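You operate a simulated robot arm through the tools that you are given. There is no shell and no other tool. Be economical: measure what you need, move in short steps, check, and stop when the job is done.

The job below is to be done with a simulated two-armed robot. You get a single attempt, and the scene is never put back.

TASK
Wipe up the spill on the dark top at the punch end with the cloth and put it back.

Only the result counts: the job must be done as asked and must still hold three seconds after the hand-in. Knocking over, shifting, dropping, spilling or breaking anything else fails it. Flat cloth is picked up by pressing the open fingertips on it (5 to 10 N) and closing them slowly along it; thin cloth reads only 2 to 8 mm in the jaws.

THE ROBOT
Two 7-joint arms with two-finger parallel grippers on one trunk, on a base that drives. Base frame: it is fixed to the floor where the robot stands at the start and does not move with it; the origin is under the middle of the robot, x ahead of it, y to its left, z up. Lengths are in mm, angles in rad, forces in N, time in s.
The left shoulder is at the start at [50, 165, 1155], the right one opposite. With the tool pointing down near the work surface each hand reaches from about 240 to 700 mm from the robot's upright axis, wherever it stands, measured 20 degrees to its own side. Payload 3.91 kg a hand.
Tool frame (each hand has its own): the origin (TCP) lies between the finger pads and is the grasp point; the fingertips stand 30 mm ahead of it; z points along the fingers, y is the line along which they close. The gripper opens to 110 mm. The fingers are 20 mm wide and 10 mm thick; the gripper's body (48 by 112 mm) begins 55 mm behind the TCP.
Orientation is that of the tool frame in the base frame, as [roll, pitch, yaw] about the fixed x, y, z axes, in that order (R = Rz(yaw) Ry(pitch) Rx(roll)). With the fingers straight down and closing along the base's y, the tool's x points along the base's -x, its y along +y and its z along -z.

THE INTERFACE
- The arms move only by the tool drive_tool. It takes "left_rows", "right_rows" or both (then of equal length, played together; a hand with none holds still); each is a list of rows, each an object (a shift or turn left out is 0, a gripper value left out holds the last) with "translation": the shift along the base's x, y, z in mm, a list of three; "delta_rot": the turn, a rotation vector about the base's x, y, z in rad, a list of three. In form: [{"translation": [tx, ty, tz], "delta_rot": [rx, ry, rz]}, ...]. A call has 1 to 8 rows; each row shifts and turns the commanded pose from where the row before left it. "left_claw" and "right_claw" are, for a hand that has rows, the gripper command, from -1 (fully open) to 1 (shut), values between in proportion, set as the call begins (left out, the last holds). A row lasts 0.2 s, in which the tool goes at most 50 mm and 0.15 rad; a call with a longer step from one row to the next is refused whole, and so is a gripper value outside its range. Where a pose cannot be reached the arm comes as near as it can. A force on the tool above 40 N (or 10 N above the force at the start of the call, whichever is more), or a blocked arm, ends the call early, and 0.2 s more pass. Each finger travels about 45 mm/s and halts on what it meets, pressing with about 20 N; the grip force reading is that of the motor and also rises with nothing between the fingers. The clock runs only during rows and for 0.2 s after the last one: add rows that do not move to give the fingers time. The reply holds the time, the measured pose of the TCP, the force on the tool along the base axes, the opening and the grip force, in the units named above and with some noise, with the torque about the TCP (base axes, N m) and any sound that the robot's microphone picked up, and new pictures: "pictures" is both (left out), scene, wrist or none (wrist: the cameras of the hands that moved).
- Cameras (640 x 400 px; columns grow to the right, rows downward): "scene" is now at [114.1, 6, 1358.4]; the picture's right is [0.13, -0.99, 0.00], its down [-0.34, -0.05, -0.94] and it looks along [0.93, 0.12, -0.34] (base axes); focal length 281 px, centre (320, 200). "left" rides on the left gripper at [72, -17, -103] in its tool frame; the picture's right is [0.23, 0.97, 0.00], its down [-0.76, 0.18, -0.62] and it looks along [-0.61, 0.14, 0.78] (tool axes); focal length 222 px, centre (320, 200). "right" rides on the right gripper at [72, 17, -103] in its tool frame; the picture's right is [-0.23, 0.97, 0.00], its down [-0.76, -0.18, -0.62] and it looks along [-0.61, -0.14, 0.78] (tool axes); focal length 222 px, centre (320, 200).
- move_column(by): slides the trunk up (or, below 0, down) by that many mm; the arms and the scene camera ride with it, the base frame stays. It gives what a move gives, with no picture.
- drive_base(legs): drives the robot by 1 to 6 legs, each [ahead, left, turn to the left] in mm, mm and rad, along the robot's own axes; the way and the turn of a leg run together, so that a leg with both is an arc; at most 1500 mm and 3.142 rad a leg. The arms and the cameras ride along, it lands a little off, and it stops where it bumps. It gives what a move gives, and a new picture of the scene camera.
- pan_tilt(pan, tilt): turns the head with the scene camera to pan (to the left, within 1.396 rad either way) and tilt (down, from -0.506 to 1.204), counted from straight ahead of the robot. It gives what a move gives, and a new picture of the scene camera.
- probe_pixels(camera, pixels): for up to 12 pixels [column, row] of the newest picture of that camera ("zoom" is the newest enlarged one), the place [x, y, z] in the base frame of the surface seen there, good to about 2 mm, but the place of the scene camera against the robot may be out by one fixed shift of up to 18 mm in any direction. It takes no simulated time.
- enlarge(camera, box): a new picture of the part [left, top, right, bottom] of that camera's present view, enlarged. It takes no simulated time.
- close_job(): hands the job in; it is judged then, once.

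Keep the steps short. Do not move on a guess: measure, check each grasp and each placing, and mend mistakes. In all there are 80 turns and 260 pictures (those below and enlarged ones count). Leave the grippers open and the arms clear of the work at the hand-in unless told otherwise, and finish with a single line.

The tools are called after "Call:" as name(argument=value, ...) on one line, values as JSON. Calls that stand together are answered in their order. drive_tool: Moves the arms, as the interface text tells. Its arguments: {"type":"object","properties":{"left_rows":{"type":"array"},"left_claw":{"type":"number"},"right_rows":{"type":"array"},"right_claw":{"type":"number"},"pictures":{"type":"string","enum":["both","scene","wrist","none"]}},"required":[]} The other tools are called the same way: move_column (by) slides the trunk up or down; drive_base (legs) drives the base; pan_tilt (pan, tilt) turns the head that bears the scene camera; probe_pixels (camera, pixels) gives the place of the surface under pixels of a picture; enlarge (camera, box) takes an enlarged picture of a part of a camera's view; close_job () hands the job in.

At the start:

```text
clock: 0.0
left_tcp_pos: [351.9, 225.0, 1235.0]
left_tcp_rot: [-3.141, 0.0, -3.141]
left_contact_force: [-0.2, -0.3, -0.5]
left_moment: [0.0, 0.0, 0.02]
left_grip_width: 110.2
left_grasp_force: 0.0
right_tcp_pos: [332.9, -113.4, 1209.7]
right_tcp_rot: [-3.14, -0.001, -3.141]
right_contact_force: [0.7, 0.1, 0.9]
right_moment: [-0.01, 0.02, -0.02]
right_grip_width: 109.9
right_grasp_force: 0.0
trunk travel left (down, up): [-375.0, 128.0]
robot x, y, heading: [0.6, -5.4, -0.0]
head pan, tilt: [0.133, 0.351]
```

scene: 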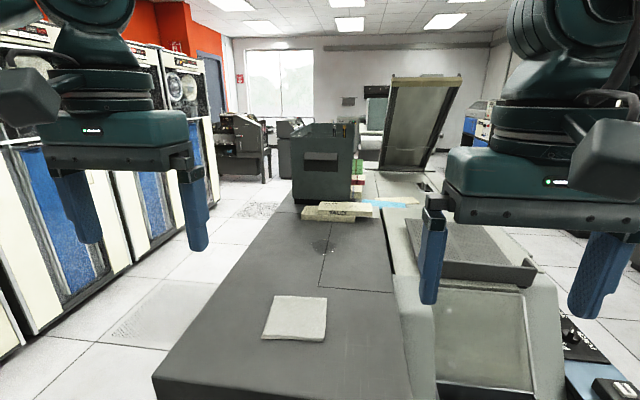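
right: 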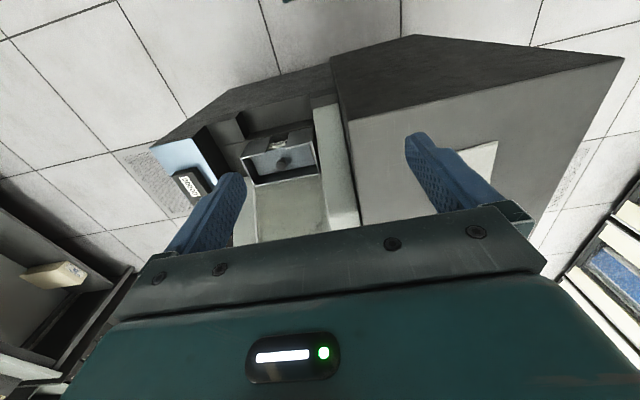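
left: 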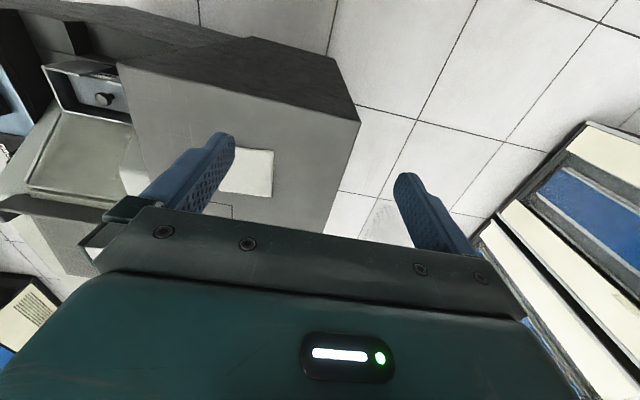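

I see the cloth near (295,318) and a faint dark mark near (322,247) on the dark top. First I enlarge and measure.

Call:
enlarge(camera="scene", box=[230, 180, 430, 305])

Call:
probe_pixels(camera="scene", pixels=[[275, 297], [326, 298], [323, 339], [262, 338], [295, 318], [322, 247], [335, 247], [310, 247], [322, 238], [200, 380], [390, 380], [345, 330]])

```text
3.20 times, centred on (330, 242) of scene
```

zoom: 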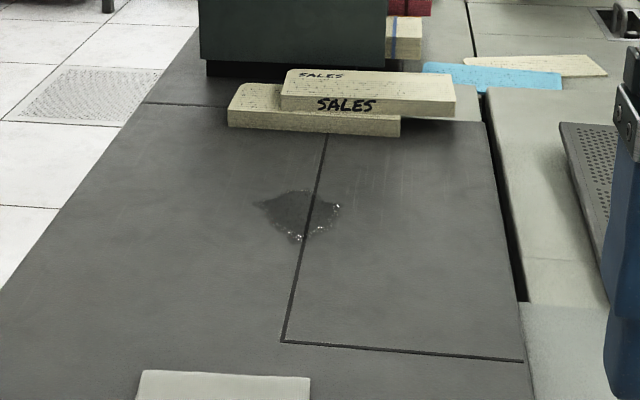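

```text
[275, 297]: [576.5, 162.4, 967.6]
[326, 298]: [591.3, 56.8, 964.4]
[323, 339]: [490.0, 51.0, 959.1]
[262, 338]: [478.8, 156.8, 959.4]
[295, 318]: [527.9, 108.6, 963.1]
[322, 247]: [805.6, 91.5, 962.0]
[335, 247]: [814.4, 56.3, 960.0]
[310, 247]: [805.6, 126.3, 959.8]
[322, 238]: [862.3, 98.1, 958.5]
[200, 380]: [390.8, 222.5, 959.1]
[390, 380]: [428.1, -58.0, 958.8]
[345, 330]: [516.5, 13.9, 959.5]
```

The spill is near (322,247), about x 820, y 90. I probe its outline, then look down and around to rule out other spills.

Call:
probe_pixels(camera="zoom", pixels=[[255, 203], [280, 192], [310, 190], [340, 207], [335, 225], [302, 243], [275, 225], [300, 215], [230, 125], [400, 135], [490, 140], [524, 300]])

Call:
pan_tilt(pan=0.1, tilt=0.85)

```text
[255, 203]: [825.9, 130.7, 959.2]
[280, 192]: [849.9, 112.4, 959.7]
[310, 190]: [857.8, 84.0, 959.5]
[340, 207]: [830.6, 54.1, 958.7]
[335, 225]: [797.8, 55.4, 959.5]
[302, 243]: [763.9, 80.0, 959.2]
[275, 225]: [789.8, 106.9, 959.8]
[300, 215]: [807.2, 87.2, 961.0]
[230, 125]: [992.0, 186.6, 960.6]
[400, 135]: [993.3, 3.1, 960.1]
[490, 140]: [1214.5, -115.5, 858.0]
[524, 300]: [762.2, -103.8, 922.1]
```

```text
clock: 0.9
left_tcp_pos: [350.7, 224.9, 1235.2]
left_tcp_rot: [3.141, 0.001, -3.141]
left_contact_force: [0.3, -0.1, -0.3]
left_moment: [-0.01, 0.03, -0.02]
left_grip_width: 110.0
left_grasp_force: 0.1
right_tcp_pos: [333.5, -114.0, 1209.8]
right_tcp_rot: [3.141, 0.0, -3.14]
right_contact_force: [0.2, -0.1, -0.7]
right_moment: [0.0, 0.0, -0.01]
right_grip_width: 110.0
right_grasp_force: 0.1
trunk travel left (down, up): [-375.0, 128.0]
robot x, y, heading: [1.9, -0.4, 0.0]
head pan, tilt: [0.099, 0.85]
```

scene: 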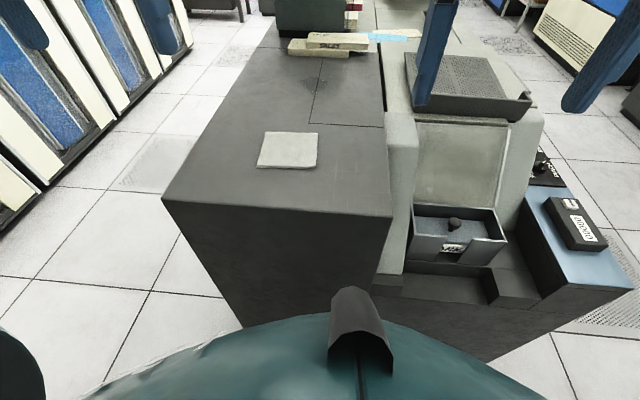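

No other spill on this top. I measure the top's edges and the cabinets on the left to choose where to stand.

Call:
probe_pixels(camera="scene", pixels=[[164, 200], [391, 216], [270, 47], [380, 55], [40, 190], [110, 110], [185, 50], [235, 315], [288, 151], [310, 85], [200, 140], [360, 350]])

Call:
pan_tilt(pan=0.9, tilt=0.7)

```text
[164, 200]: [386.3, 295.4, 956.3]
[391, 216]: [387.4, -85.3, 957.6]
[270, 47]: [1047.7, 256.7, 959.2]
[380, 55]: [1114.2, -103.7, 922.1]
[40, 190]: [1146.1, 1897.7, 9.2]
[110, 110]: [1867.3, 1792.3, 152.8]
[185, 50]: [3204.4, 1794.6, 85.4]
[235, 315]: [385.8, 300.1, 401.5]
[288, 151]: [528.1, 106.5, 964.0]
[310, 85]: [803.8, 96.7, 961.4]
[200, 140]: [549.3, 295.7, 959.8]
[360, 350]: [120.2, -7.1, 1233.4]
```

```text
clock: 2.1
left_tcp_pos: [351.2, 224.1, 1235.7]
left_tcp_rot: [-3.14, 0.0, 3.141]
left_contact_force: [0.9, 0.4, 0.2]
left_moment: [0.03, 0.01, 0.0]
left_grip_width: 109.9
left_grasp_force: 0.1
right_tcp_pos: [334.2, -113.9, 1210.8]
right_tcp_rot: [3.141, 0.002, 3.142]
right_contact_force: [-0.7, 0.1, 0.5]
right_moment: [0.03, 0.01, 0.02]
right_grip_width: 110.1
right_grasp_force: 0.1
trunk travel left (down, up): [-375.0, 128.0]
robot x, y, heading: [3.0, -1.2, -0.0]
head pan, tilt: [0.901, 0.7]
```

scene: 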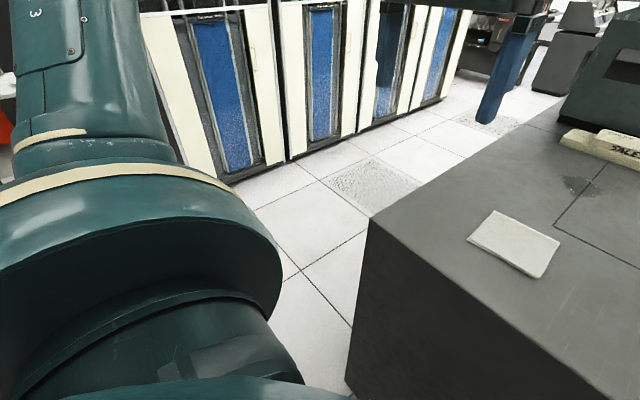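

The aisle left of the top is about 1.5 m wide, so I'll stand on its left side facing it, with the left hand able to reach both cloth and spill. I look left first, then drive left, then ahead, then turn right.

Call:
pan_tilt(pan=1.39, tilt=0.3)

```text
clock: 3.0
left_tcp_pos: [350.7, 224.7, 1235.2]
left_tcp_rot: [-3.141, -0.001, -3.142]
left_contact_force: [-0.1, 0.4, -0.7]
left_moment: [0.02, 0.0, -0.03]
left_grip_width: 110.2
left_grasp_force: 0.1
right_tcp_pos: [333.7, -114.3, 1211.7]
right_tcp_rot: [-3.14, 0.0, 3.142]
right_contact_force: [-0.1, -0.7, -0.7]
right_moment: [0.0, -0.01, 0.01]
right_grip_width: 110.2
right_grasp_force: 0.0
trunk travel left (down, up): [-375.0, 128.0]
robot x, y, heading: [-1.8, -1.9, 0.003]
head pan, tilt: [1.389, 0.3]
```

scene: 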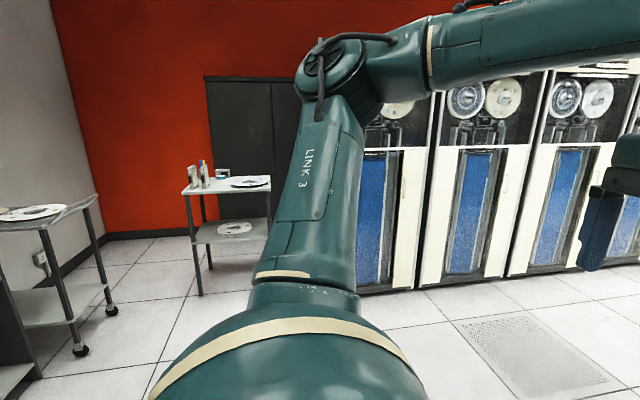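

There are carts at (60,230) and (230,190). I check their distance.

Call:
probe_pixels(camera="scene", pixels=[[95, 200], [75, 345], [10, 350], [200, 290], [240, 190], [400, 280], [500, 40]])

```text
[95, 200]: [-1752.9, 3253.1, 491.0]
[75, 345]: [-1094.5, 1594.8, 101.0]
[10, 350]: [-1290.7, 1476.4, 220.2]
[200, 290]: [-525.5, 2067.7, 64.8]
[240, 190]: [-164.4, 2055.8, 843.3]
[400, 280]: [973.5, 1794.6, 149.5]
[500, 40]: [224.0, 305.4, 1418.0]
```

Carts are over 1.4 m away. I drive left 720, ahead 560, then turn right.

Call:
drive_base(legs=[[0, 720, 0], [560, 0, 0], [0, 0, -1.5708]])

Call:
pan_tilt(pan=0.15, tilt=0.75)

```text
clock: 16.4
left_tcp_pos: [785.5, 368.3, 1236.3]
left_tcp_rot: [-3.141, 0.001, 1.568]
left_contact_force: [-0.2, 0.6, 0.2]
left_moment: [-0.02, 0.01, 0.02]
left_grip_width: 110.1
left_grasp_force: 0.1
right_tcp_pos: [446.8, 385.4, 1210.9]
right_tcp_rot: [-3.14, 0.0, 1.568]
right_contact_force: [-0.3, -0.6, -0.2]
right_moment: [-0.02, 0.01, -0.03]
right_grip_width: 109.7
right_grasp_force: 0.3
trunk travel left (down, up): [-375.0, 128.0]
robot x, y, heading: [559.0, 717.7, -1.572]
head pan, tilt: [1.389, 0.3]
```

scene: 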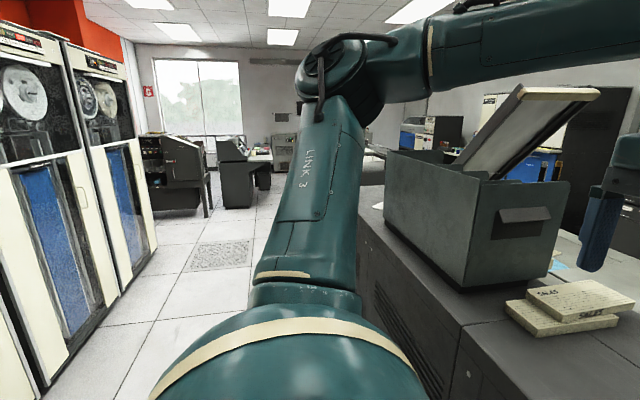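

```text
clock: 17.8
left_tcp_pos: [785.5, 367.3, 1235.2]
left_tcp_rot: [3.14, 0.0, 1.571]
left_contact_force: [-0.1, -0.7, -0.5]
left_moment: [0.0, -0.02, 0.0]
left_grip_width: 109.9
left_grasp_force: 0.0
right_tcp_pos: [447.0, 385.0, 1210.3]
right_tcp_rot: [-3.141, 0.0, 1.569]
right_contact_force: [-0.1, -0.2, -0.6]
right_moment: [0.0, 0.02, -0.01]
right_grip_width: 109.7
right_grasp_force: 0.1
trunk travel left (down, up): [-375.0, 128.0]
robot x, y, heading: [560.5, 719.3, -1.58]
head pan, tilt: [0.15, 0.75]
```

scene: 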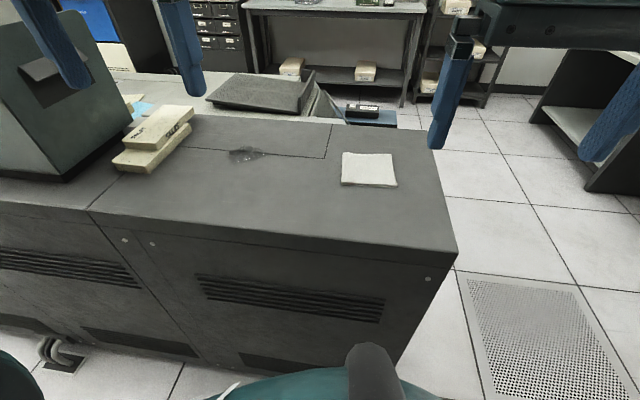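

Now facing the top: cloth at (369,168), spill at (246,154). I move 45 mm closer and lower nothing yet.

Call:
drive_base(legs=[[45, 0, 0.008]])

Call:
probe_pixels(camera="scene", pixels=[[343, 153], [393, 154], [397, 185], [343, 182], [246, 154], [369, 168]])

```text
clock: 18.7
left_tcp_pos: [788.1, 322.0, 1233.9]
left_tcp_rot: [3.141, -0.001, 1.575]
left_contact_force: [-0.2, -0.3, -0.1]
left_moment: [0.05, 0.0, -0.01]
left_grip_width: 109.9
left_grasp_force: 0.2
right_tcp_pos: [449.0, 339.1, 1209.9]
right_tcp_rot: [-3.141, -0.002, 1.576]
right_contact_force: [0.6, -0.1, -0.2]
right_moment: [0.03, -0.02, 0.01]
right_grip_width: 110.0
right_grasp_force: 0.0
trunk travel left (down, up): [-375.0, 128.0]
robot x, y, heading: [560.4, 673.4, -1.571]
head pan, tilt: [0.15, 0.75]
```

scene: 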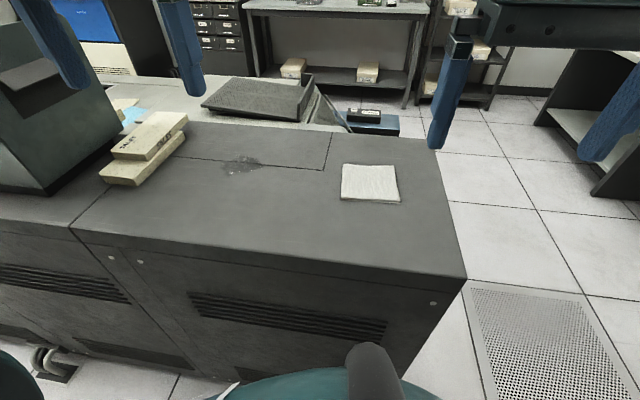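

```text
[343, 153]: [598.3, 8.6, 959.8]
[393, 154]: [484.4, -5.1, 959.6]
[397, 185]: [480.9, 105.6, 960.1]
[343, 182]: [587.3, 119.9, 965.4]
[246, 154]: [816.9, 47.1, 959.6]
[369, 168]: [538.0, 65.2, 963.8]
```

The probe used pixels from before the move; I measure again on the new picture.

Call:
probe_pixels(camera="scene", pixels=[[344, 166], [393, 167], [399, 200], [343, 197], [369, 183], [243, 165], [223, 168], [263, 164], [241, 156], [238, 173], [185, 137], [137, 185]])

Call:
enlarge(camera="scene", box=[180, 110, 420, 260])

```text
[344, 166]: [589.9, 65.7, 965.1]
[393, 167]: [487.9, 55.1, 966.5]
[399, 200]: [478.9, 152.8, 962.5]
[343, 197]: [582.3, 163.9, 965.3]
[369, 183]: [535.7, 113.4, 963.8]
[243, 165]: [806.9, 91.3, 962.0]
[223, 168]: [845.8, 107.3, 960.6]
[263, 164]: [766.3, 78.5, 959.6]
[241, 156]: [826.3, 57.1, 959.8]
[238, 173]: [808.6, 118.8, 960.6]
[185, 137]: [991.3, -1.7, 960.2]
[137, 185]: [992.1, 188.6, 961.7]
```

```text
2.67 times, centred on (300, 185) of scene
```

zoom: 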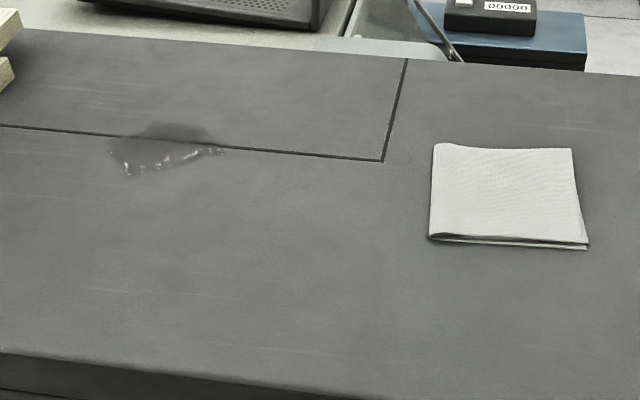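

The cloth is a folded square, centre about (535,110); spill spans x 764–860, y 53–131. I bring the left hand above the cloth at z≈1080.

Call:
drive_tool(left_rows=[{"translation": [-36, -30, -10]}, {"translation": [-36, -30, -24]}, {"translation": [-36, -30, -24]}, {"translation": [-36, -30, -24]}, {"translation": [-36, -30, -24]}, {"translation": [-36, -30, -24]}, {"translation": [-37, -30, -24]}], left_claw=0.2)

```text
refused: row 2 steps farther than a row can; nothing moved
```

Step a bit too long; I spread it over 8 rows.

Call:
drive_tool(left_rows=[{"translation": [-32, -26, -19]}, {"translation": [-32, -26, -19]}, {"translation": [-32, -26, -19]}, {"translation": [-32, -26, -19]}, {"translation": [-32, -26, -19]}, {"translation": [-31, -26, -19]}, {"translation": [-31, -26, -19]}, {"translation": [-31, -27, -19]}], left_claw=0.2)

```text
clock: 20.5
left_tcp_pos: [693.3, 225.0, 1134.9]
left_tcp_rot: [-3.139, 0.001, 1.576]
left_contact_force: [-0.3, -1.0, -0.4]
left_moment: [0.0, 0.01, 0.0]
left_grip_width: 44.1
left_grasp_force: 0.1
left hand out of reach, approached as far as the arm can: row 4, 5, 6, 7, 8
right_tcp_pos: [448.9, 339.5, 1210.0]
right_tcp_rot: [3.14, 0.002, 1.574]
right_contact_force: [-0.1, -0.5, -0.6]
right_moment: [0.01, 0.02, 0.03]
right_grip_width: 110.0
right_grasp_force: 0.0
trunk travel left (down, up): [-375.0, 128.0]
robot x, y, heading: [564.7, 674.2, -1.566]
head pan, tilt: [0.15, 0.75]
```

scene: 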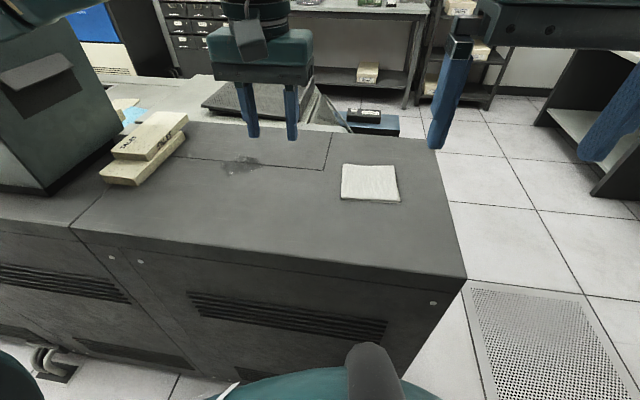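
left: 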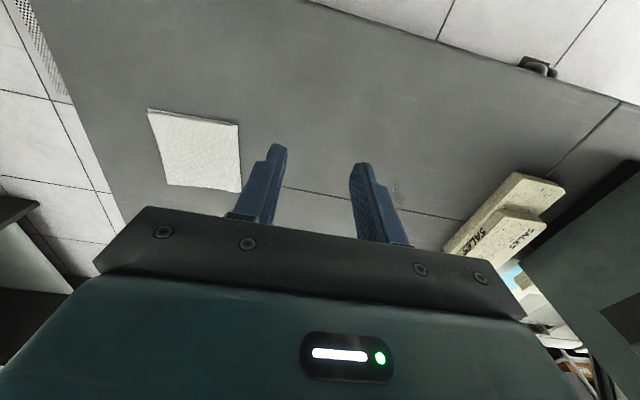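

The left arm can't cross so near to the robot's middle line. I drive 130 mm to the robot's right and 15 mm closer so that cloth and spill both lie to its left.

Call:
drive_base(legs=[[0, -132, 0], [15, 0, 0]])

```text
clock: 22.7
left_tcp_pos: [562.1, 209.9, 1134.5]
left_tcp_rot: [-3.14, 0.001, 1.579]
left_contact_force: [-0.5, -0.4, 0.0]
left_moment: [0.04, 0.0, -0.02]
left_grip_width: 44.3
left_grasp_force: 0.1
right_tcp_pos: [317.8, 323.6, 1210.2]
right_tcp_rot: [3.141, 0.001, 1.574]
right_contact_force: [-0.3, -0.2, 0.5]
right_moment: [-0.01, -0.01, -0.02]
right_grip_width: 110.1
right_grasp_force: 0.1
trunk travel left (down, up): [-375.0, 128.0]
robot x, y, heading: [427.6, 655.9, -1.566]
head pan, tilt: [0.15, 0.75]
```

scene: 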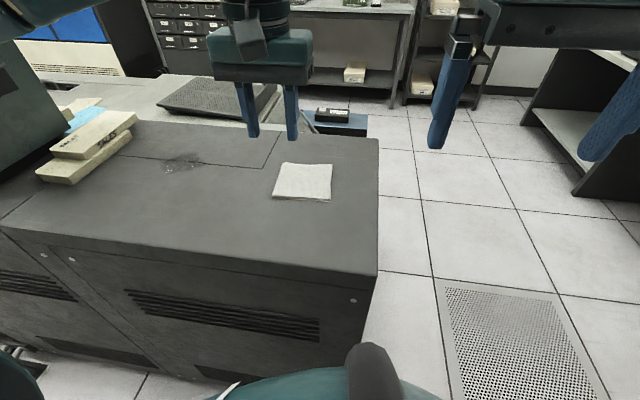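

Now the hand is at (562,210,1134). I try toward the cloth: −y and down in small steps.

Call:
drive_tool(left_rows=[{"translation": [0, -25, 0]}, {"translation": [0, -25, 0]}, {"translation": [0, -25, 0]}, {"translation": [0, -25, 0]}], pictures="wrist")

```text
clock: 23.7
left_tcp_pos: [562.7, 209.8, 1135.1]
left_tcp_rot: [-3.14, 0.002, 1.577]
left_contact_force: [0.6, -0.1, -0.3]
left_moment: [-0.03, 0.03, 0.03]
left_grip_width: 43.9
left_grasp_force: 0.2
left hand out of reach, approached as far as the arm can: row 1, 2, 3, 4
right_tcp_pos: [317.8, 323.7, 1209.8]
right_tcp_rot: [3.141, -0.001, 1.577]
right_contact_force: [-0.2, -1.1, -0.4]
right_moment: [0.0, 0.01, -0.01]
right_grip_width: 110.1
right_grasp_force: 0.1
trunk travel left (down, up): [-375.0, 128.0]
robot x, y, heading: [429.3, 657.7, -1.567]
head pan, tilt: [0.15, 0.75]
```

left: 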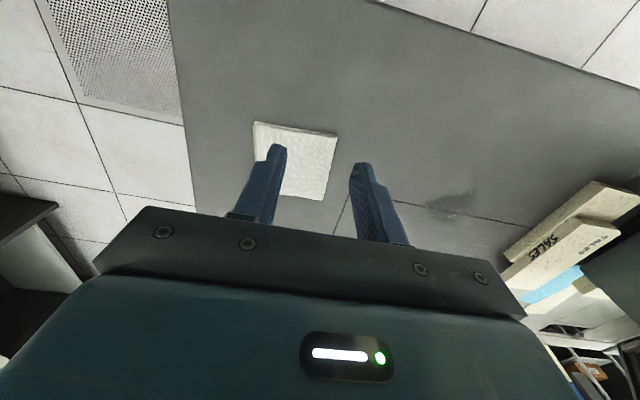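

The hand doesn't budge; I test whether it can go straight down here (surface 960, fingertips at 1105).

Call:
drive_tool(left_rows=[{"translation": [0, 20, -30]}, {"translation": [0, 20, -30]}, {"translation": [0, 0, -20]}], pictures="none")

```text
clock: 24.5
left_tcp_pos: [562.1, 250.0, 1054.3]
left_tcp_rot: [-3.138, 0.002, 1.578]
left_contact_force: [-0.2, 0.0, -0.7]
left_moment: [0.01, 0.0, 0.0]
left_grip_width: 43.9
left_grasp_force: 0.1
right_tcp_pos: [318.0, 325.1, 1210.2]
right_tcp_rot: [3.141, 0.0, 1.576]
right_contact_force: [0.7, 0.3, 0.6]
right_moment: [-0.01, 0.01, 0.01]
right_grip_width: 110.0
right_grasp_force: 0.1
trunk travel left (down, up): [-375.0, 128.0]
robot x, y, heading: [430.0, 660.1, -1.563]
head pan, tilt: [0.15, 0.75]
```

It works lower down. Now toward the cloth at this height (fingertips at 1024).

Call:
drive_tool(left_rows=[{"translation": [-6, -30, 0]}, {"translation": [-6, -30, 0]}, {"translation": [-6, -30, 0]}, {"translation": [-6, -30, 0]}, {"translation": [-4, -18, 0]}])

```text
clock: 25.7
left_tcp_pos: [592.4, 159.3, 1057.6]
left_tcp_rot: [-3.139, 0.003, 1.577]
left_contact_force: [0.6, 0.3, 0.5]
left_moment: [-0.02, -0.04, -0.01]
left_grip_width: 43.9
left_grasp_force: 0.0
left hand out of reach, approached as far as the arm can: row 2, 3, 4, 5
right_tcp_pos: [318.4, 324.3, 1210.3]
right_tcp_rot: [-3.14, 0.0, 1.577]
right_contact_force: [-0.5, -0.3, 0.4]
right_moment: [0.01, 0.01, -0.02]
right_grip_width: 110.0
right_grasp_force: 0.0
trunk travel left (down, up): [-375.0, 128.0]
robot x, y, heading: [431.2, 658.7, -1.564]
head pan, tilt: [0.15, 0.75]
```

scene: 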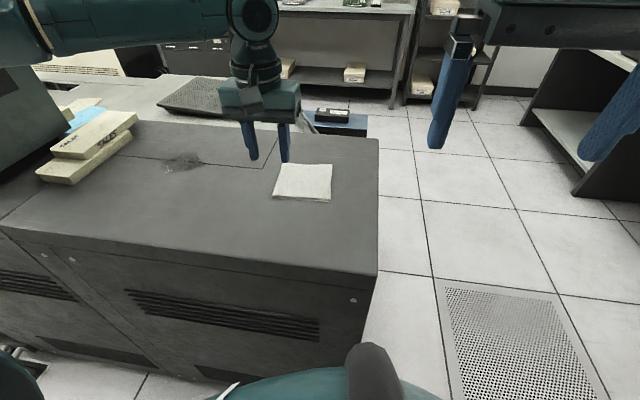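
left: 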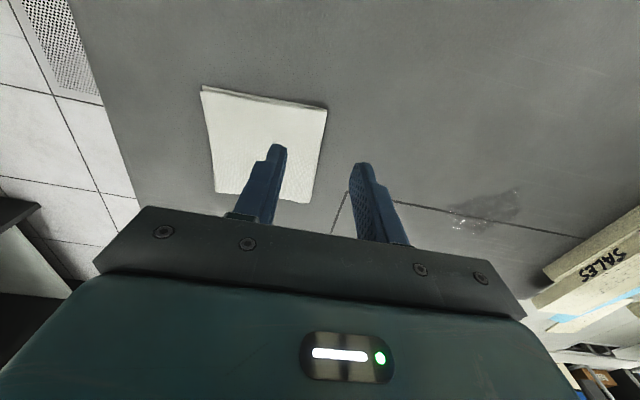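

Reach grows as the wrist comes level with the shoulder, so raising the trunk should help. I raise it 110 mm.

Call:
move_column(by=110)

Call:
drive_tool(left_rows=[{"translation": [0, 0, -35]}, {"translation": [0, 0, -35]}, {"translation": [0, 0, -35]}, {"translation": [-20, -15, 0]}, {"translation": [-20, -15, 0]}, {"translation": [-17, -19, 0]}])

```text
clock: 27.1
left_tcp_pos: [592.9, 157.7, 1169.0]
left_tcp_rot: [-3.138, 0.001, 1.577]
left_contact_force: [-0.5, 0.0, -0.7]
left_moment: [0.03, 0.01, -0.02]
left_grip_width: 43.9
left_grasp_force: 0.1
right_tcp_pos: [317.5, 324.4, 1318.9]
right_tcp_rot: [-3.139, -0.001, 1.578]
right_contact_force: [-0.3, 0.4, 0.4]
right_moment: [-0.03, -0.02, 0.03]
right_grip_width: 109.9
right_grasp_force: 0.1
trunk travel left (down, up): [-485.0, 18.0]
robot x, y, heading: [430.2, 660.9, -1.568]
head pan, tilt: [0.15, 0.75]
```

```text
clock: 28.5
left_tcp_pos: [603.3, 169.4, 1078.3]
left_tcp_rot: [-3.136, 0.004, 1.577]
left_contact_force: [-0.9, 0.1, -0.4]
left_moment: [-0.04, -0.01, 0.02]
left_grip_width: 44.3
left_grasp_force: 0.0
left hand out of reach, approached as far as the arm can: row 2, 3, 4, 5, 6
right_tcp_pos: [318.0, 323.7, 1320.9]
right_tcp_rot: [-3.141, 0.001, 1.576]
right_contact_force: [-0.4, 0.1, -0.1]
right_moment: [-0.02, -0.03, 0.01]
right_grip_width: 110.2
right_grasp_force: 0.1
trunk travel left (down, up): [-485.0, 18.0]
robot x, y, heading: [428.5, 659.4, -1.565]
head pan, tilt: [0.15, 0.75]
```

scene: 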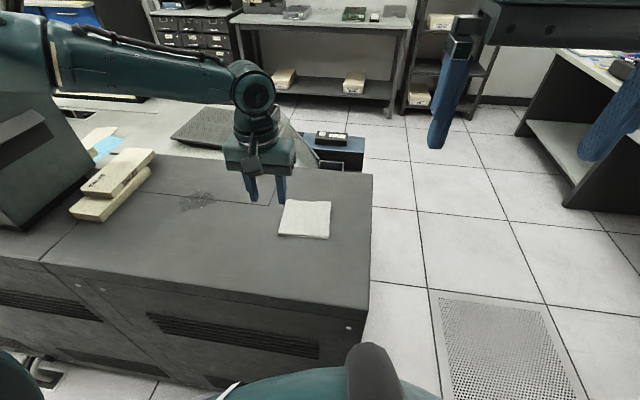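
left: 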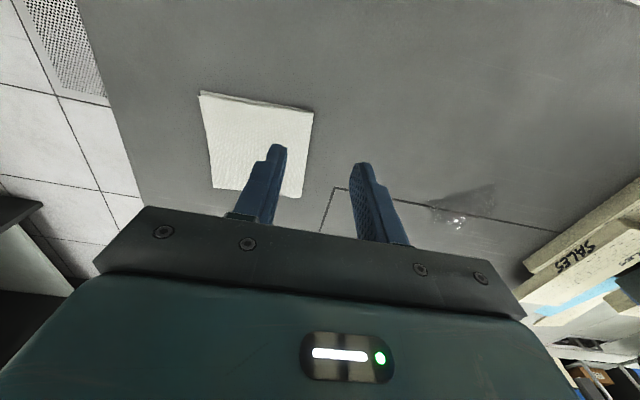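

The limit seems to be an angle of about 17–20° to the left of the robot's heading. I back off 20 mm and turn the robot right 0.25 rad so that cloth and spill lie farther left.

Call:
drive_base(legs=[[-20, 0, 0], [0, 0, -0.25]])

Call:
drive_tool(left_rows=[{"translation": [0, 0, 20]}, {"translation": [0, -25, 0], "delta_rot": [0, 0, 0.1]}, {"translation": [0, -25, 0], "delta_rot": [0, 0, 0.1]}, {"translation": [0, 0, 0], "delta_rot": [0, 0, 0.1]}])

```text
clock: 30.1
left_tcp_pos: [476.6, 162.3, 1078.3]
left_tcp_rot: [-3.139, 0.003, 1.327]
left_contact_force: [1.0, -0.2, -1.1]
left_moment: [-0.02, -0.01, 0.01]
left_grip_width: 44.1
left_grasp_force: 0.1
right_tcp_pos: [237.9, 383.0, 1319.2]
right_tcp_rot: [-3.139, 0.0, 1.325]
right_contact_force: [-0.1, 0.1, 1.0]
right_moment: [-0.05, -0.01, 0.03]
right_grip_width: 110.1
right_grasp_force: 0.0
trunk travel left (down, up): [-485.0, 18.0]
robot x, y, heading: [430.8, 677.9, -1.813]
head pan, tilt: [0.15, 0.75]
```

scene: 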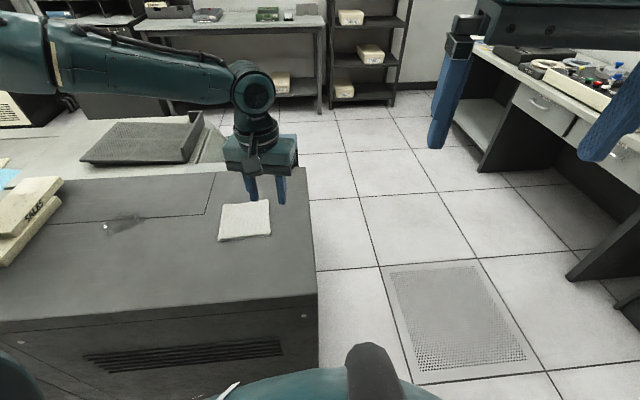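

```text
clock: 31.1
left_tcp_pos: [492.8, 122.4, 1103.0]
left_tcp_rot: [-3.137, 0.003, 1.629]
left_contact_force: [-0.4, 0.1, -0.6]
left_moment: [-0.02, 0.0, -0.02]
left_grip_width: 43.8
left_grasp_force: 0.1
left hand out of reach, approached as far as the arm can: row 2, 3
right_tcp_pos: [238.1, 383.4, 1320.2]
right_tcp_rot: [3.142, 0.001, 1.325]
right_contact_force: [0.0, 0.4, -1.1]
right_moment: [0.02, -0.01, 0.0]
right_grip_width: 109.9
right_grasp_force: 0.0
trunk travel left (down, up): [-485.0, 18.0]
robot x, y, heading: [431.7, 676.9, -1.817]
head pan, tilt: [0.15, 0.75]
```

scene: 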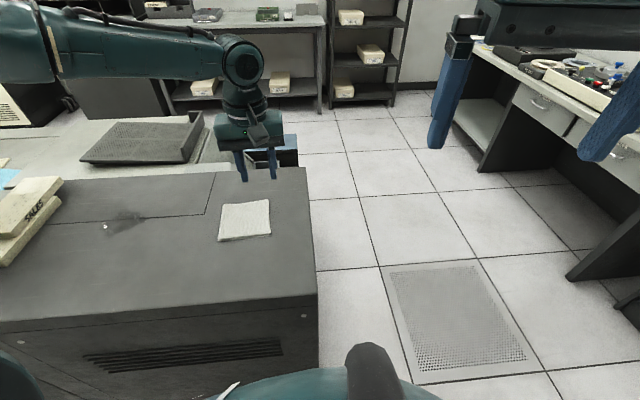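
left: 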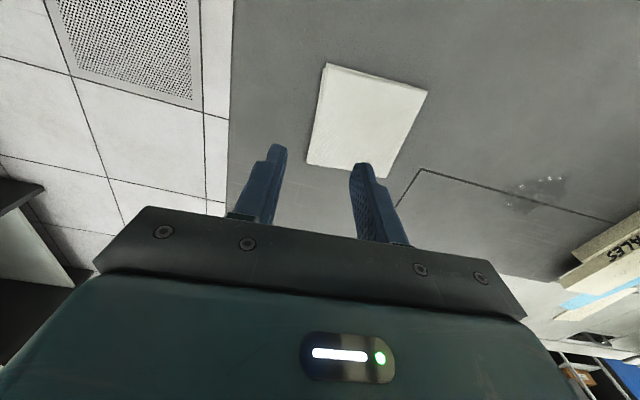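

That worked: the hand is at (493,122,1103). I measure the cloth with the wrist camera (free of the scene camera's shift) and go on toward x 535.

Call:
probe_pixels(camera="left", pixels=[[328, 66], [426, 92], [385, 176], [309, 161], [370, 120], [540, 185], [508, 205], [567, 180]])

Call:
drive_tool(left_rows=[{"translation": [21, 0, 0]}, {"translation": [21, -5, 0]}, {"translation": [0, 0, -30]}, {"translation": [0, 0, -30]}])

```text
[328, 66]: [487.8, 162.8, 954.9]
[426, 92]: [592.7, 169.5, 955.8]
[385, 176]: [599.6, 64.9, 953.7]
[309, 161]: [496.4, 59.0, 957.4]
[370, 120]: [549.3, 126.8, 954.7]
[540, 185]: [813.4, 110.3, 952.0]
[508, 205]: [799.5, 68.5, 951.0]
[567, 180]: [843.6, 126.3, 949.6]
```

```text
clock: 32.1
left_tcp_pos: [534.5, 117.3, 1042.6]
left_tcp_rot: [-3.136, 0.003, 1.627]
left_contact_force: [0.3, -0.5, 0.0]
left_moment: [0.0, -0.02, 0.02]
left_grip_width: 44.1
left_grasp_force: 0.2
right_tcp_pos: [238.6, 382.5, 1320.2]
right_tcp_rot: [3.141, -0.001, 1.326]
right_contact_force: [0.1, 0.0, -0.8]
right_moment: [-0.02, -0.01, 0.02]
right_grip_width: 110.2
right_grasp_force: 0.0
trunk travel left (down, up): [-485.0, 18.0]
robot x, y, heading: [429.0, 680.1, -1.817]
head pan, tilt: [0.15, 0.75]
```

scene: 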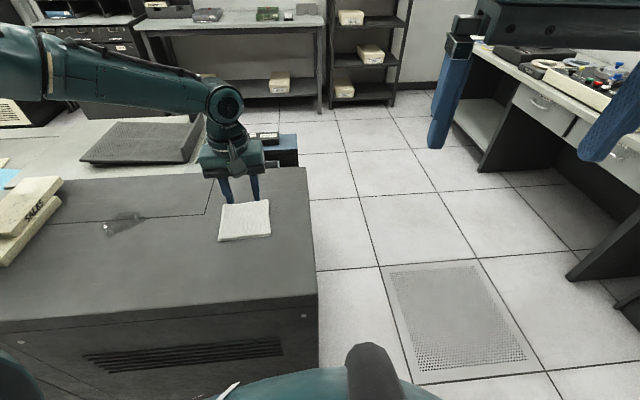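
left: 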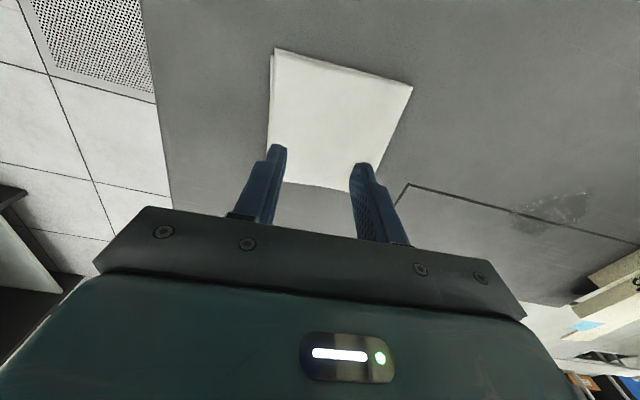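

Wrist camera: cloth centre (544,114), top z≈955; table ≈951; spill ≈(818,98). I centre and go down to tips about 8 mm above the cloth.

Call:
drive_tool(left_rows=[{"translation": [9, -3, -20]}, {"translation": [0, 0, -25]}, {"translation": [0, 0, -5]}], pictures="wrist")

```text
clock: 33.0
left_tcp_pos: [551.4, 122.0, 999.5]
left_tcp_rot: [-3.137, 0.003, 1.626]
left_contact_force: [0.6, -0.4, 0.0]
left_moment: [0.01, 0.0, -0.03]
left_grip_width: 44.1
left_grasp_force: 0.0
left hand out of reach, approached as far as the arm can: row 2
right_tcp_pos: [238.9, 382.5, 1321.0]
right_tcp_rot: [-3.141, -0.001, 1.326]
right_contact_force: [-0.1, 0.6, 0.1]
right_moment: [0.01, 0.0, 0.04]
right_grip_width: 110.0
right_grasp_force: 0.0
trunk travel left (down, up): [-485.0, 18.0]
robot x, y, heading: [431.3, 678.0, -1.816]
head pan, tilt: [0.15, 0.75]
```

left: 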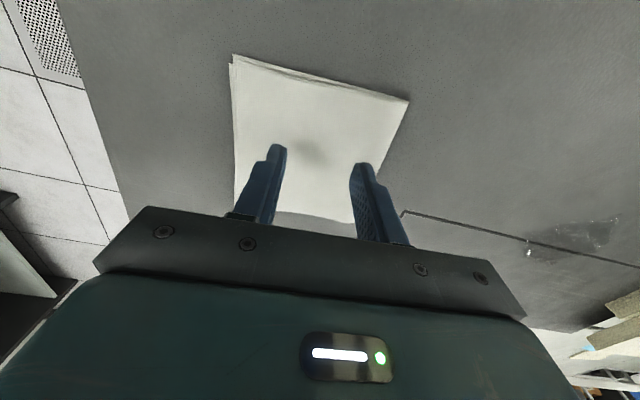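

The arm is at its limit here. I'll lift the hand, move the base 115 mm along the top (robot's left), turn a bit more, and lower the trunk again by 70.

Call:
drive_tool(left_rows=[{"translation": [0, 10, 35]}, {"translation": [0, 20, 35]}, {"translation": [0, 20, 40]}], pictures="none")

Call:
drive_base(legs=[[-10, 116, 0], [0, 0, -0.16]])

Call:
move_column(by=-70)

```text
clock: 33.8
left_tcp_pos: [550.1, 171.6, 1109.3]
left_tcp_rot: [-3.135, 0.003, 1.627]
left_contact_force: [-0.1, -0.7, 0.7]
left_moment: [0.03, 0.01, 0.01]
left_grip_width: 44.1
left_grasp_force: 0.1
right_tcp_pos: [239.3, 382.8, 1320.8]
right_tcp_rot: [-3.141, 0.002, 1.325]
right_contact_force: [0.1, 0.4, -0.7]
right_moment: [-0.01, 0.02, 0.04]
right_grip_width: 109.9
right_grasp_force: 0.0
trunk travel left (down, up): [-485.0, 18.0]
robot x, y, heading: [429.4, 681.1, -1.815]
head pan, tilt: [0.15, 0.75]
```

```text
clock: 36.1
left_tcp_pos: [580.0, 140.4, 1108.1]
left_tcp_rot: [-3.137, 0.004, 1.468]
left_contact_force: [0.8, 0.5, 0.3]
left_moment: [0.0, -0.01, 0.03]
left_grip_width: 44.2
left_grasp_force: 0.0
right_tcp_pos: [308.1, 399.6, 1320.3]
right_tcp_rot: [-3.141, 0.0, 1.168]
right_contact_force: [-0.3, 0.1, 0.0]
right_moment: [-0.01, 0.04, -0.01]
right_grip_width: 109.8
right_grasp_force: 0.2
trunk travel left (down, up): [-485.0, 18.0]
robot x, y, heading: [543.5, 659.8, -1.975]
head pan, tilt: [0.15, 0.75]
```

scene: 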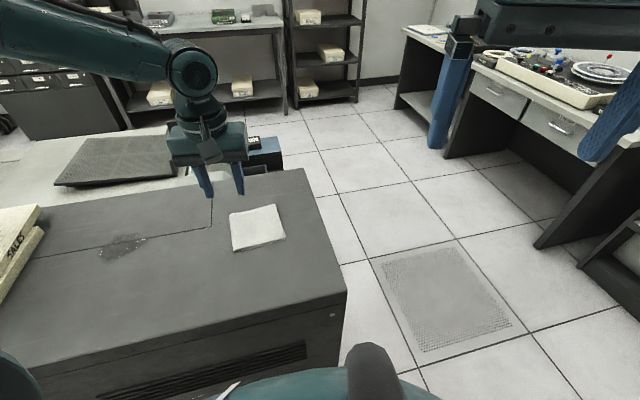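

```text
clock: 37.1
left_tcp_pos: [581.1, 140.3, 1039.3]
left_tcp_rot: [-3.137, 0.001, 1.468]
left_contact_force: [0.2, -0.5, -0.4]
left_moment: [0.02, 0.01, -0.03]
left_grip_width: 44.2
left_grasp_force: 0.0
right_tcp_pos: [307.3, 399.6, 1249.6]
right_tcp_rot: [-3.141, 0.0, 1.167]
right_contact_force: [1.1, -0.8, -0.3]
right_moment: [-0.02, 0.01, -0.02]
right_grip_width: 110.1
right_grasp_force: 0.0
trunk travel left (down, up): [-415.0, 88.0]
robot x, y, heading: [544.1, 660.9, -1.969]
head pan, tilt: [0.15, 0.75]
```

Now I go toward the cloth centre and down to about 995.

Call:
drive_tool(left_rows=[{"translation": [-18, -13, 0], "delta_rot": [0, 0, 0.08]}, {"translation": [-19, -13, 0], "delta_rot": [0, 0, 0.08]}, {"translation": [0, 0, -22]}, {"translation": [0, 0, -22]}], pictures="wrist")

```text
clock: 38.1
left_tcp_pos: [544.5, 114.9, 993.6]
left_tcp_rot: [-3.135, 0.005, 1.629]
left_contact_force: [-0.2, 0.3, 0.1]
left_moment: [-0.04, 0.01, -0.02]
left_grip_width: 44.2
left_grasp_force: 0.1
right_tcp_pos: [308.1, 398.9, 1249.7]
right_tcp_rot: [-3.141, 0.001, 1.167]
right_contact_force: [-0.4, -0.8, 0.4]
right_moment: [-0.02, 0.01, 0.0]
right_grip_width: 110.0
right_grasp_force: 0.1
trunk travel left (down, up): [-415.0, 88.0]
robot x, y, heading: [543.9, 661.4, -1.978]
head pan, tilt: [0.15, 0.75]
```

left: 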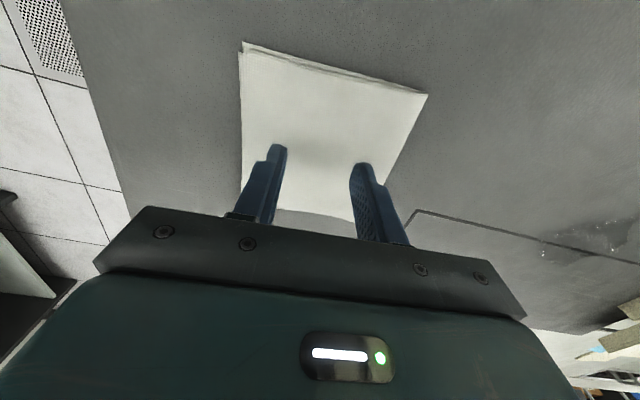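

Reached freely. I re-measure the cloth, then press down in 2 mm steps.

Call:
probe_pixels(camera="left", pixels=[[243, 44], [426, 94], [355, 220], [243, 188], [320, 150], [320, 60], [470, 150], [600, 235], [555, 250], [635, 215]])

Call:
drive_tool(left_rows=[{"translation": [0, 0, -3]}, {"translation": [0, 0, -2]}, {"translation": [0, 0, -2]}, {"translation": [0, 0, -2]}], pictures="none")

```text
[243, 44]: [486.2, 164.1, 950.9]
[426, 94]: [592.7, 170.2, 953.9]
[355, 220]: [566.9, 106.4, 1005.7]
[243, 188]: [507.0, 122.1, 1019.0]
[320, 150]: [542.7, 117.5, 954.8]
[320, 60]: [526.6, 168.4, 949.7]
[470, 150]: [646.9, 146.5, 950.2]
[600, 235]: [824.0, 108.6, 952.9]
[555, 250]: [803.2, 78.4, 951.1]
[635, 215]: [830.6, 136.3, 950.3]
```

```text
clock: 39.1
left_tcp_pos: [544.5, 114.8, 986.0]
left_tcp_rot: [-3.136, 0.004, 1.629]
left_contact_force: [-0.5, 0.0, -0.6]
left_moment: [0.03, -0.03, -0.01]
left_grip_width: 43.9
left_grasp_force: 0.0
right_tcp_pos: [307.7, 400.0, 1250.3]
right_tcp_rot: [3.141, -0.001, 1.166]
right_contact_force: [-0.1, 0.0, -0.1]
right_moment: [0.01, 0.0, -0.03]
right_grip_width: 109.9
right_grasp_force: 0.1
trunk travel left (down, up): [-415.0, 88.0]
robot x, y, heading: [543.6, 660.2, -1.974]
head pan, tilt: [0.15, 0.75]
```

No contact yet at 986; continuing in 1–2 mm steps.

Call:
drive_tool(left_rows=[{"translation": [0, 0, -1.5]}, {"translation": [0, 0, -1]}, {"translation": [0, 0, -1]}], pictures="none")

```text
clock: 40.0
left_tcp_pos: [544.5, 113.3, 982.0]
left_tcp_rot: [-3.137, 0.003, 1.628]
left_contact_force: [1.1, 0.3, 1.0]
left_moment: [-0.03, 0.0, 0.03]
left_grip_width: 43.9
left_grasp_force: 0.0
right_tcp_pos: [308.0, 398.8, 1250.6]
right_tcp_rot: [3.14, 0.001, 1.167]
right_contact_force: [0.8, 0.3, 0.4]
right_moment: [0.02, -0.03, -0.01]
right_grip_width: 109.9
right_grasp_force: 0.1
trunk travel left (down, up): [-415.0, 88.0]
robot x, y, heading: [545.0, 659.5, -1.975]
head pan, tilt: [0.15, 0.75]
```

Call:
drive_tool(left_rows=[{"translation": [0, 0, -1]}, {"translation": [0, 0, -1]}], pictures="none")

```text
clock: 40.5
left_tcp_pos: [542.6, 113.2, 981.5]
left_tcp_rot: [-3.137, 0.007, 1.628]
left_contact_force: [1.8, 0.5, 10.1]
left_moment: [0.05, -0.23, -0.01]
left_grip_width: 44.1
left_grasp_force: 0.2
right_tcp_pos: [308.6, 400.4, 1251.4]
right_tcp_rot: [3.142, 0.002, 1.169]
right_contact_force: [0.5, -0.1, 1.5]
right_moment: [0.03, 0.0, 0.04]
right_grip_width: 109.8
right_grasp_force: 0.0
trunk travel left (down, up): [-415.0, 88.0]
robot x, y, heading: [545.6, 662.4, -1.981]
head pan, tilt: [0.15, 0.75]
```

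Contact with 10 N at z 981.5. I close slowly in stages.

Call:
drive_tool(left_rows=[{"translation": [0, 0, 0]}], left_claw=0.4, pictures="none")

Call:
drive_tool(left_rows=[{"translation": [0, 0, 0]}], left_claw=0.6, pictures="wrist")

```text
clock: 41.0
left_tcp_pos: [542.5, 114.9, 982.3]
left_tcp_rot: [-3.134, 0.008, 1.629]
left_contact_force: [0.4, -0.8, 13.8]
left_moment: [0.04, -0.21, 0.0]
left_grip_width: 32.8
left_grasp_force: 0.0
right_tcp_pos: [307.8, 400.7, 1251.6]
right_tcp_rot: [3.14, 0.001, 1.168]
right_contact_force: [0.0, 0.4, 0.2]
right_moment: [-0.01, -0.01, -0.03]
right_grip_width: 110.1
right_grasp_force: 0.0
trunk travel left (down, up): [-415.0, 88.0]
robot x, y, heading: [541.5, 659.4, -1.974]
head pan, tilt: [0.15, 0.75]
```

```text
clock: 41.4
left_tcp_pos: [542.3, 114.8, 982.0]
left_tcp_rot: [-3.135, 0.004, 1.629]
left_contact_force: [0.2, -1.0, 15.1]
left_moment: [0.03, -0.14, 0.01]
left_grip_width: 21.9
left_grasp_force: 0.6
right_tcp_pos: [308.0, 400.3, 1251.6]
right_tcp_rot: [-3.142, 0.003, 1.168]
right_contact_force: [-0.2, 0.6, 0.2]
right_moment: [0.01, 0.01, -0.03]
right_grip_width: 110.0
right_grasp_force: 0.0
trunk travel left (down, up): [-415.0, 88.0]
robot x, y, heading: [543.8, 660.1, -1.974]
head pan, tilt: [0.15, 0.75]
```

left: 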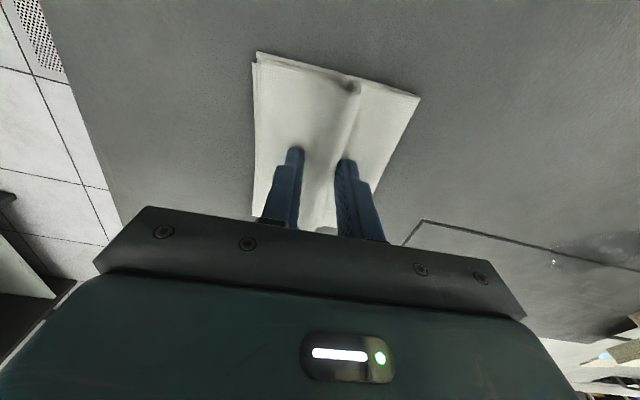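

A ridge forms between the fingers. Force rose to 15 N, so I ease up 0.6 mm while closing on.

Call:
drive_tool(left_rows=[{"translation": [0, 0, 0.6]}], left_claw=0.8, pictures="none")

Call:
drive_tool(left_rows=[{"translation": [0, 0, 0]}, {"translation": [0, 0, 0]}], left_claw=1, pictures="wrist")

```text
clock: 41.8
left_tcp_pos: [543.1, 114.4, 982.4]
left_tcp_rot: [-3.136, 0.006, 1.629]
left_contact_force: [0.1, -0.9, 14.5]
left_moment: [0.03, -0.02, -0.01]
left_grip_width: 11.6
left_grasp_force: 0.5
right_tcp_pos: [307.6, 399.3, 1251.2]
right_tcp_rot: [-3.141, 0.002, 1.166]
right_contact_force: [0.2, -0.5, -0.3]
right_moment: [0.0, 0.0, 0.0]
right_grip_width: 110.0
right_grasp_force: 0.0
trunk travel left (down, up): [-415.0, 88.0]
robot x, y, heading: [546.5, 658.8, -1.974]
head pan, tilt: [0.15, 0.75]
```

```text
clock: 42.4
left_tcp_pos: [545.0, 114.6, 982.3]
left_tcp_rot: [-3.136, 0.007, 1.629]
left_contact_force: [1.5, 1.3, 13.7]
left_moment: [0.04, -0.1, 0.05]
left_grip_width: 4.4
left_grasp_force: 19.9
right_tcp_pos: [307.2, 400.4, 1251.2]
right_tcp_rot: [3.141, 0.002, 1.168]
right_contact_force: [-0.5, -0.1, 0.2]
right_moment: [0.02, -0.04, -0.01]
right_grip_width: 110.0
right_grasp_force: 0.1
trunk travel left (down, up): [-415.0, 88.0]
robot x, y, heading: [545.1, 660.1, -1.973]
head pan, tilt: [0.15, 0.75]
```

left: 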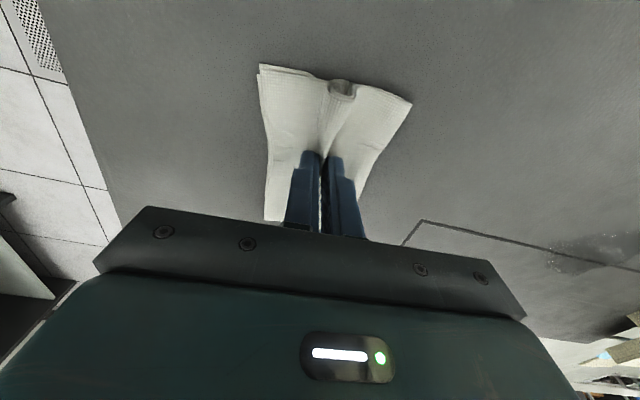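

Grip reads 4.4 mm at 20 N: cloth held. I ease to light contact and slide it toward the spill (+x), checking on the way.

Call:
drive_tool(left_rows=[{"translation": [0, 0, 2]}, {"translation": [25, -1, 0]}, {"translation": [30, -2, 0]}, {"translation": [30, -2, 0]}])

```text
clock: 43.4
left_tcp_pos: [630.7, 110.3, 983.2]
left_tcp_rot: [-3.135, 0.006, 1.628]
left_contact_force: [0.5, 0.1, 1.2]
left_moment: [-0.01, 0.04, 0.03]
left_grip_width: 4.3
left_grasp_force: 19.8
right_tcp_pos: [308.4, 399.8, 1251.3]
right_tcp_rot: [-3.141, 0.001, 1.167]
right_contact_force: [1.2, -0.4, 0.3]
right_moment: [-0.05, 0.02, 0.02]
right_grip_width: 110.0
right_grasp_force: 0.0
trunk travel left (down, up): [-415.0, 88.0]
robot x, y, heading: [542.5, 664.3, -1.974]
head pan, tilt: [0.15, 0.75]
```

scene: 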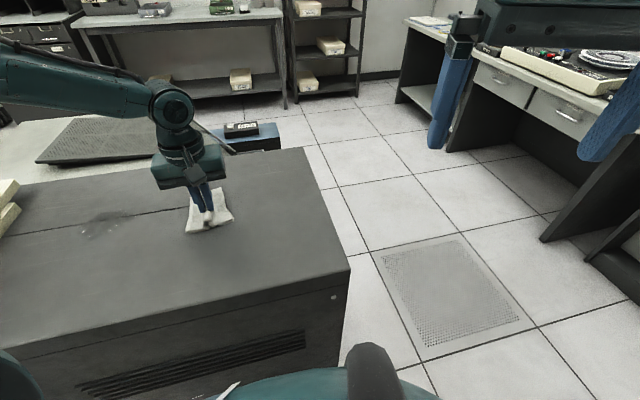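
left: 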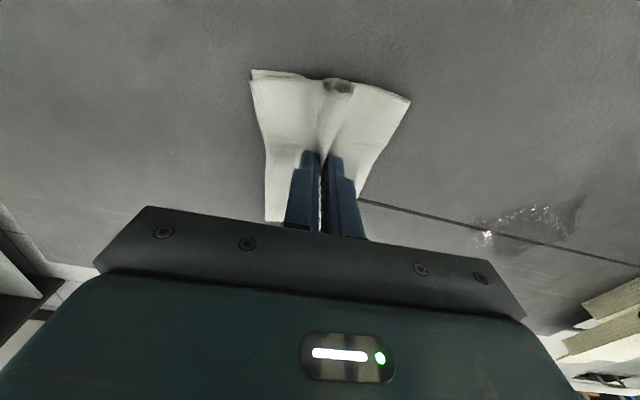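

The cloth follows flat. I measure the spill from here.

Call:
probe_pixels(camera="left", pixels=[[478, 235], [500, 218], [545, 205], [580, 198], [570, 225], [520, 250], [485, 243], [600, 300], [580, 350]])

Call:
enlarge(camera="left", box=[440, 150, 640, 275])

```text
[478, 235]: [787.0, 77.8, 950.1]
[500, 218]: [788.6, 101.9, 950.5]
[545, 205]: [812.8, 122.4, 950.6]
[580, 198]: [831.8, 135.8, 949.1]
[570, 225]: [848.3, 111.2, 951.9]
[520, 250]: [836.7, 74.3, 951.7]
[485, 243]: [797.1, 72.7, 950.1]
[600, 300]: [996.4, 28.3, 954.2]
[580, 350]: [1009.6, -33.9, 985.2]
```

```text
3.20 times, centred on (540, 212) of left
```

zoom: 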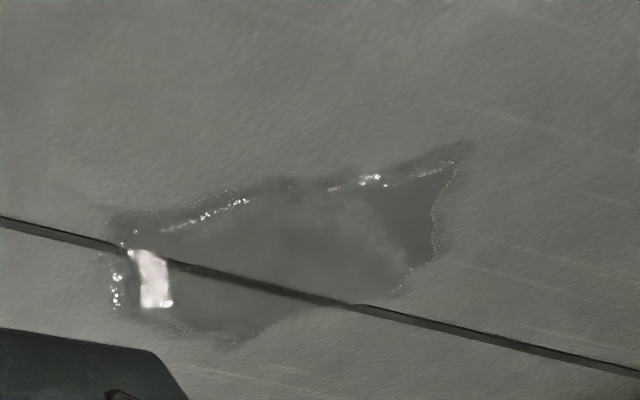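

Spill about x 770–870, y 55–140. I slide to (735,100), then press to ~8 N.

Call:
drive_tool(left_rows=[{"translation": [35, -3, 0]}, {"translation": [35, -3, 0]}, {"translation": [35, -4, 0]}, {"translation": [0, 0, -1.5]}, {"translation": [0, 0, -1]}], pictures="none")

```text
clock: 44.5
left_tcp_pos: [733.1, 99.8, 981.3]
left_tcp_rot: [-3.136, 0.006, 1.626]
left_contact_force: [0.5, -0.3, 6.5]
left_moment: [0.02, -0.05, 0.02]
left_grip_width: 4.2
left_grasp_force: 19.9
right_tcp_pos: [308.0, 400.5, 1252.1]
right_tcp_rot: [-3.141, 0.0, 1.167]
right_contact_force: [0.7, -0.5, -0.2]
right_moment: [0.01, -0.02, 0.03]
right_grip_width: 109.9
right_grasp_force: 0.0
trunk travel left (down, up): [-415.0, 88.0]
robot x, y, heading: [545.7, 661.1, -1.973]
head pan, tilt: [0.15, 0.75]
```

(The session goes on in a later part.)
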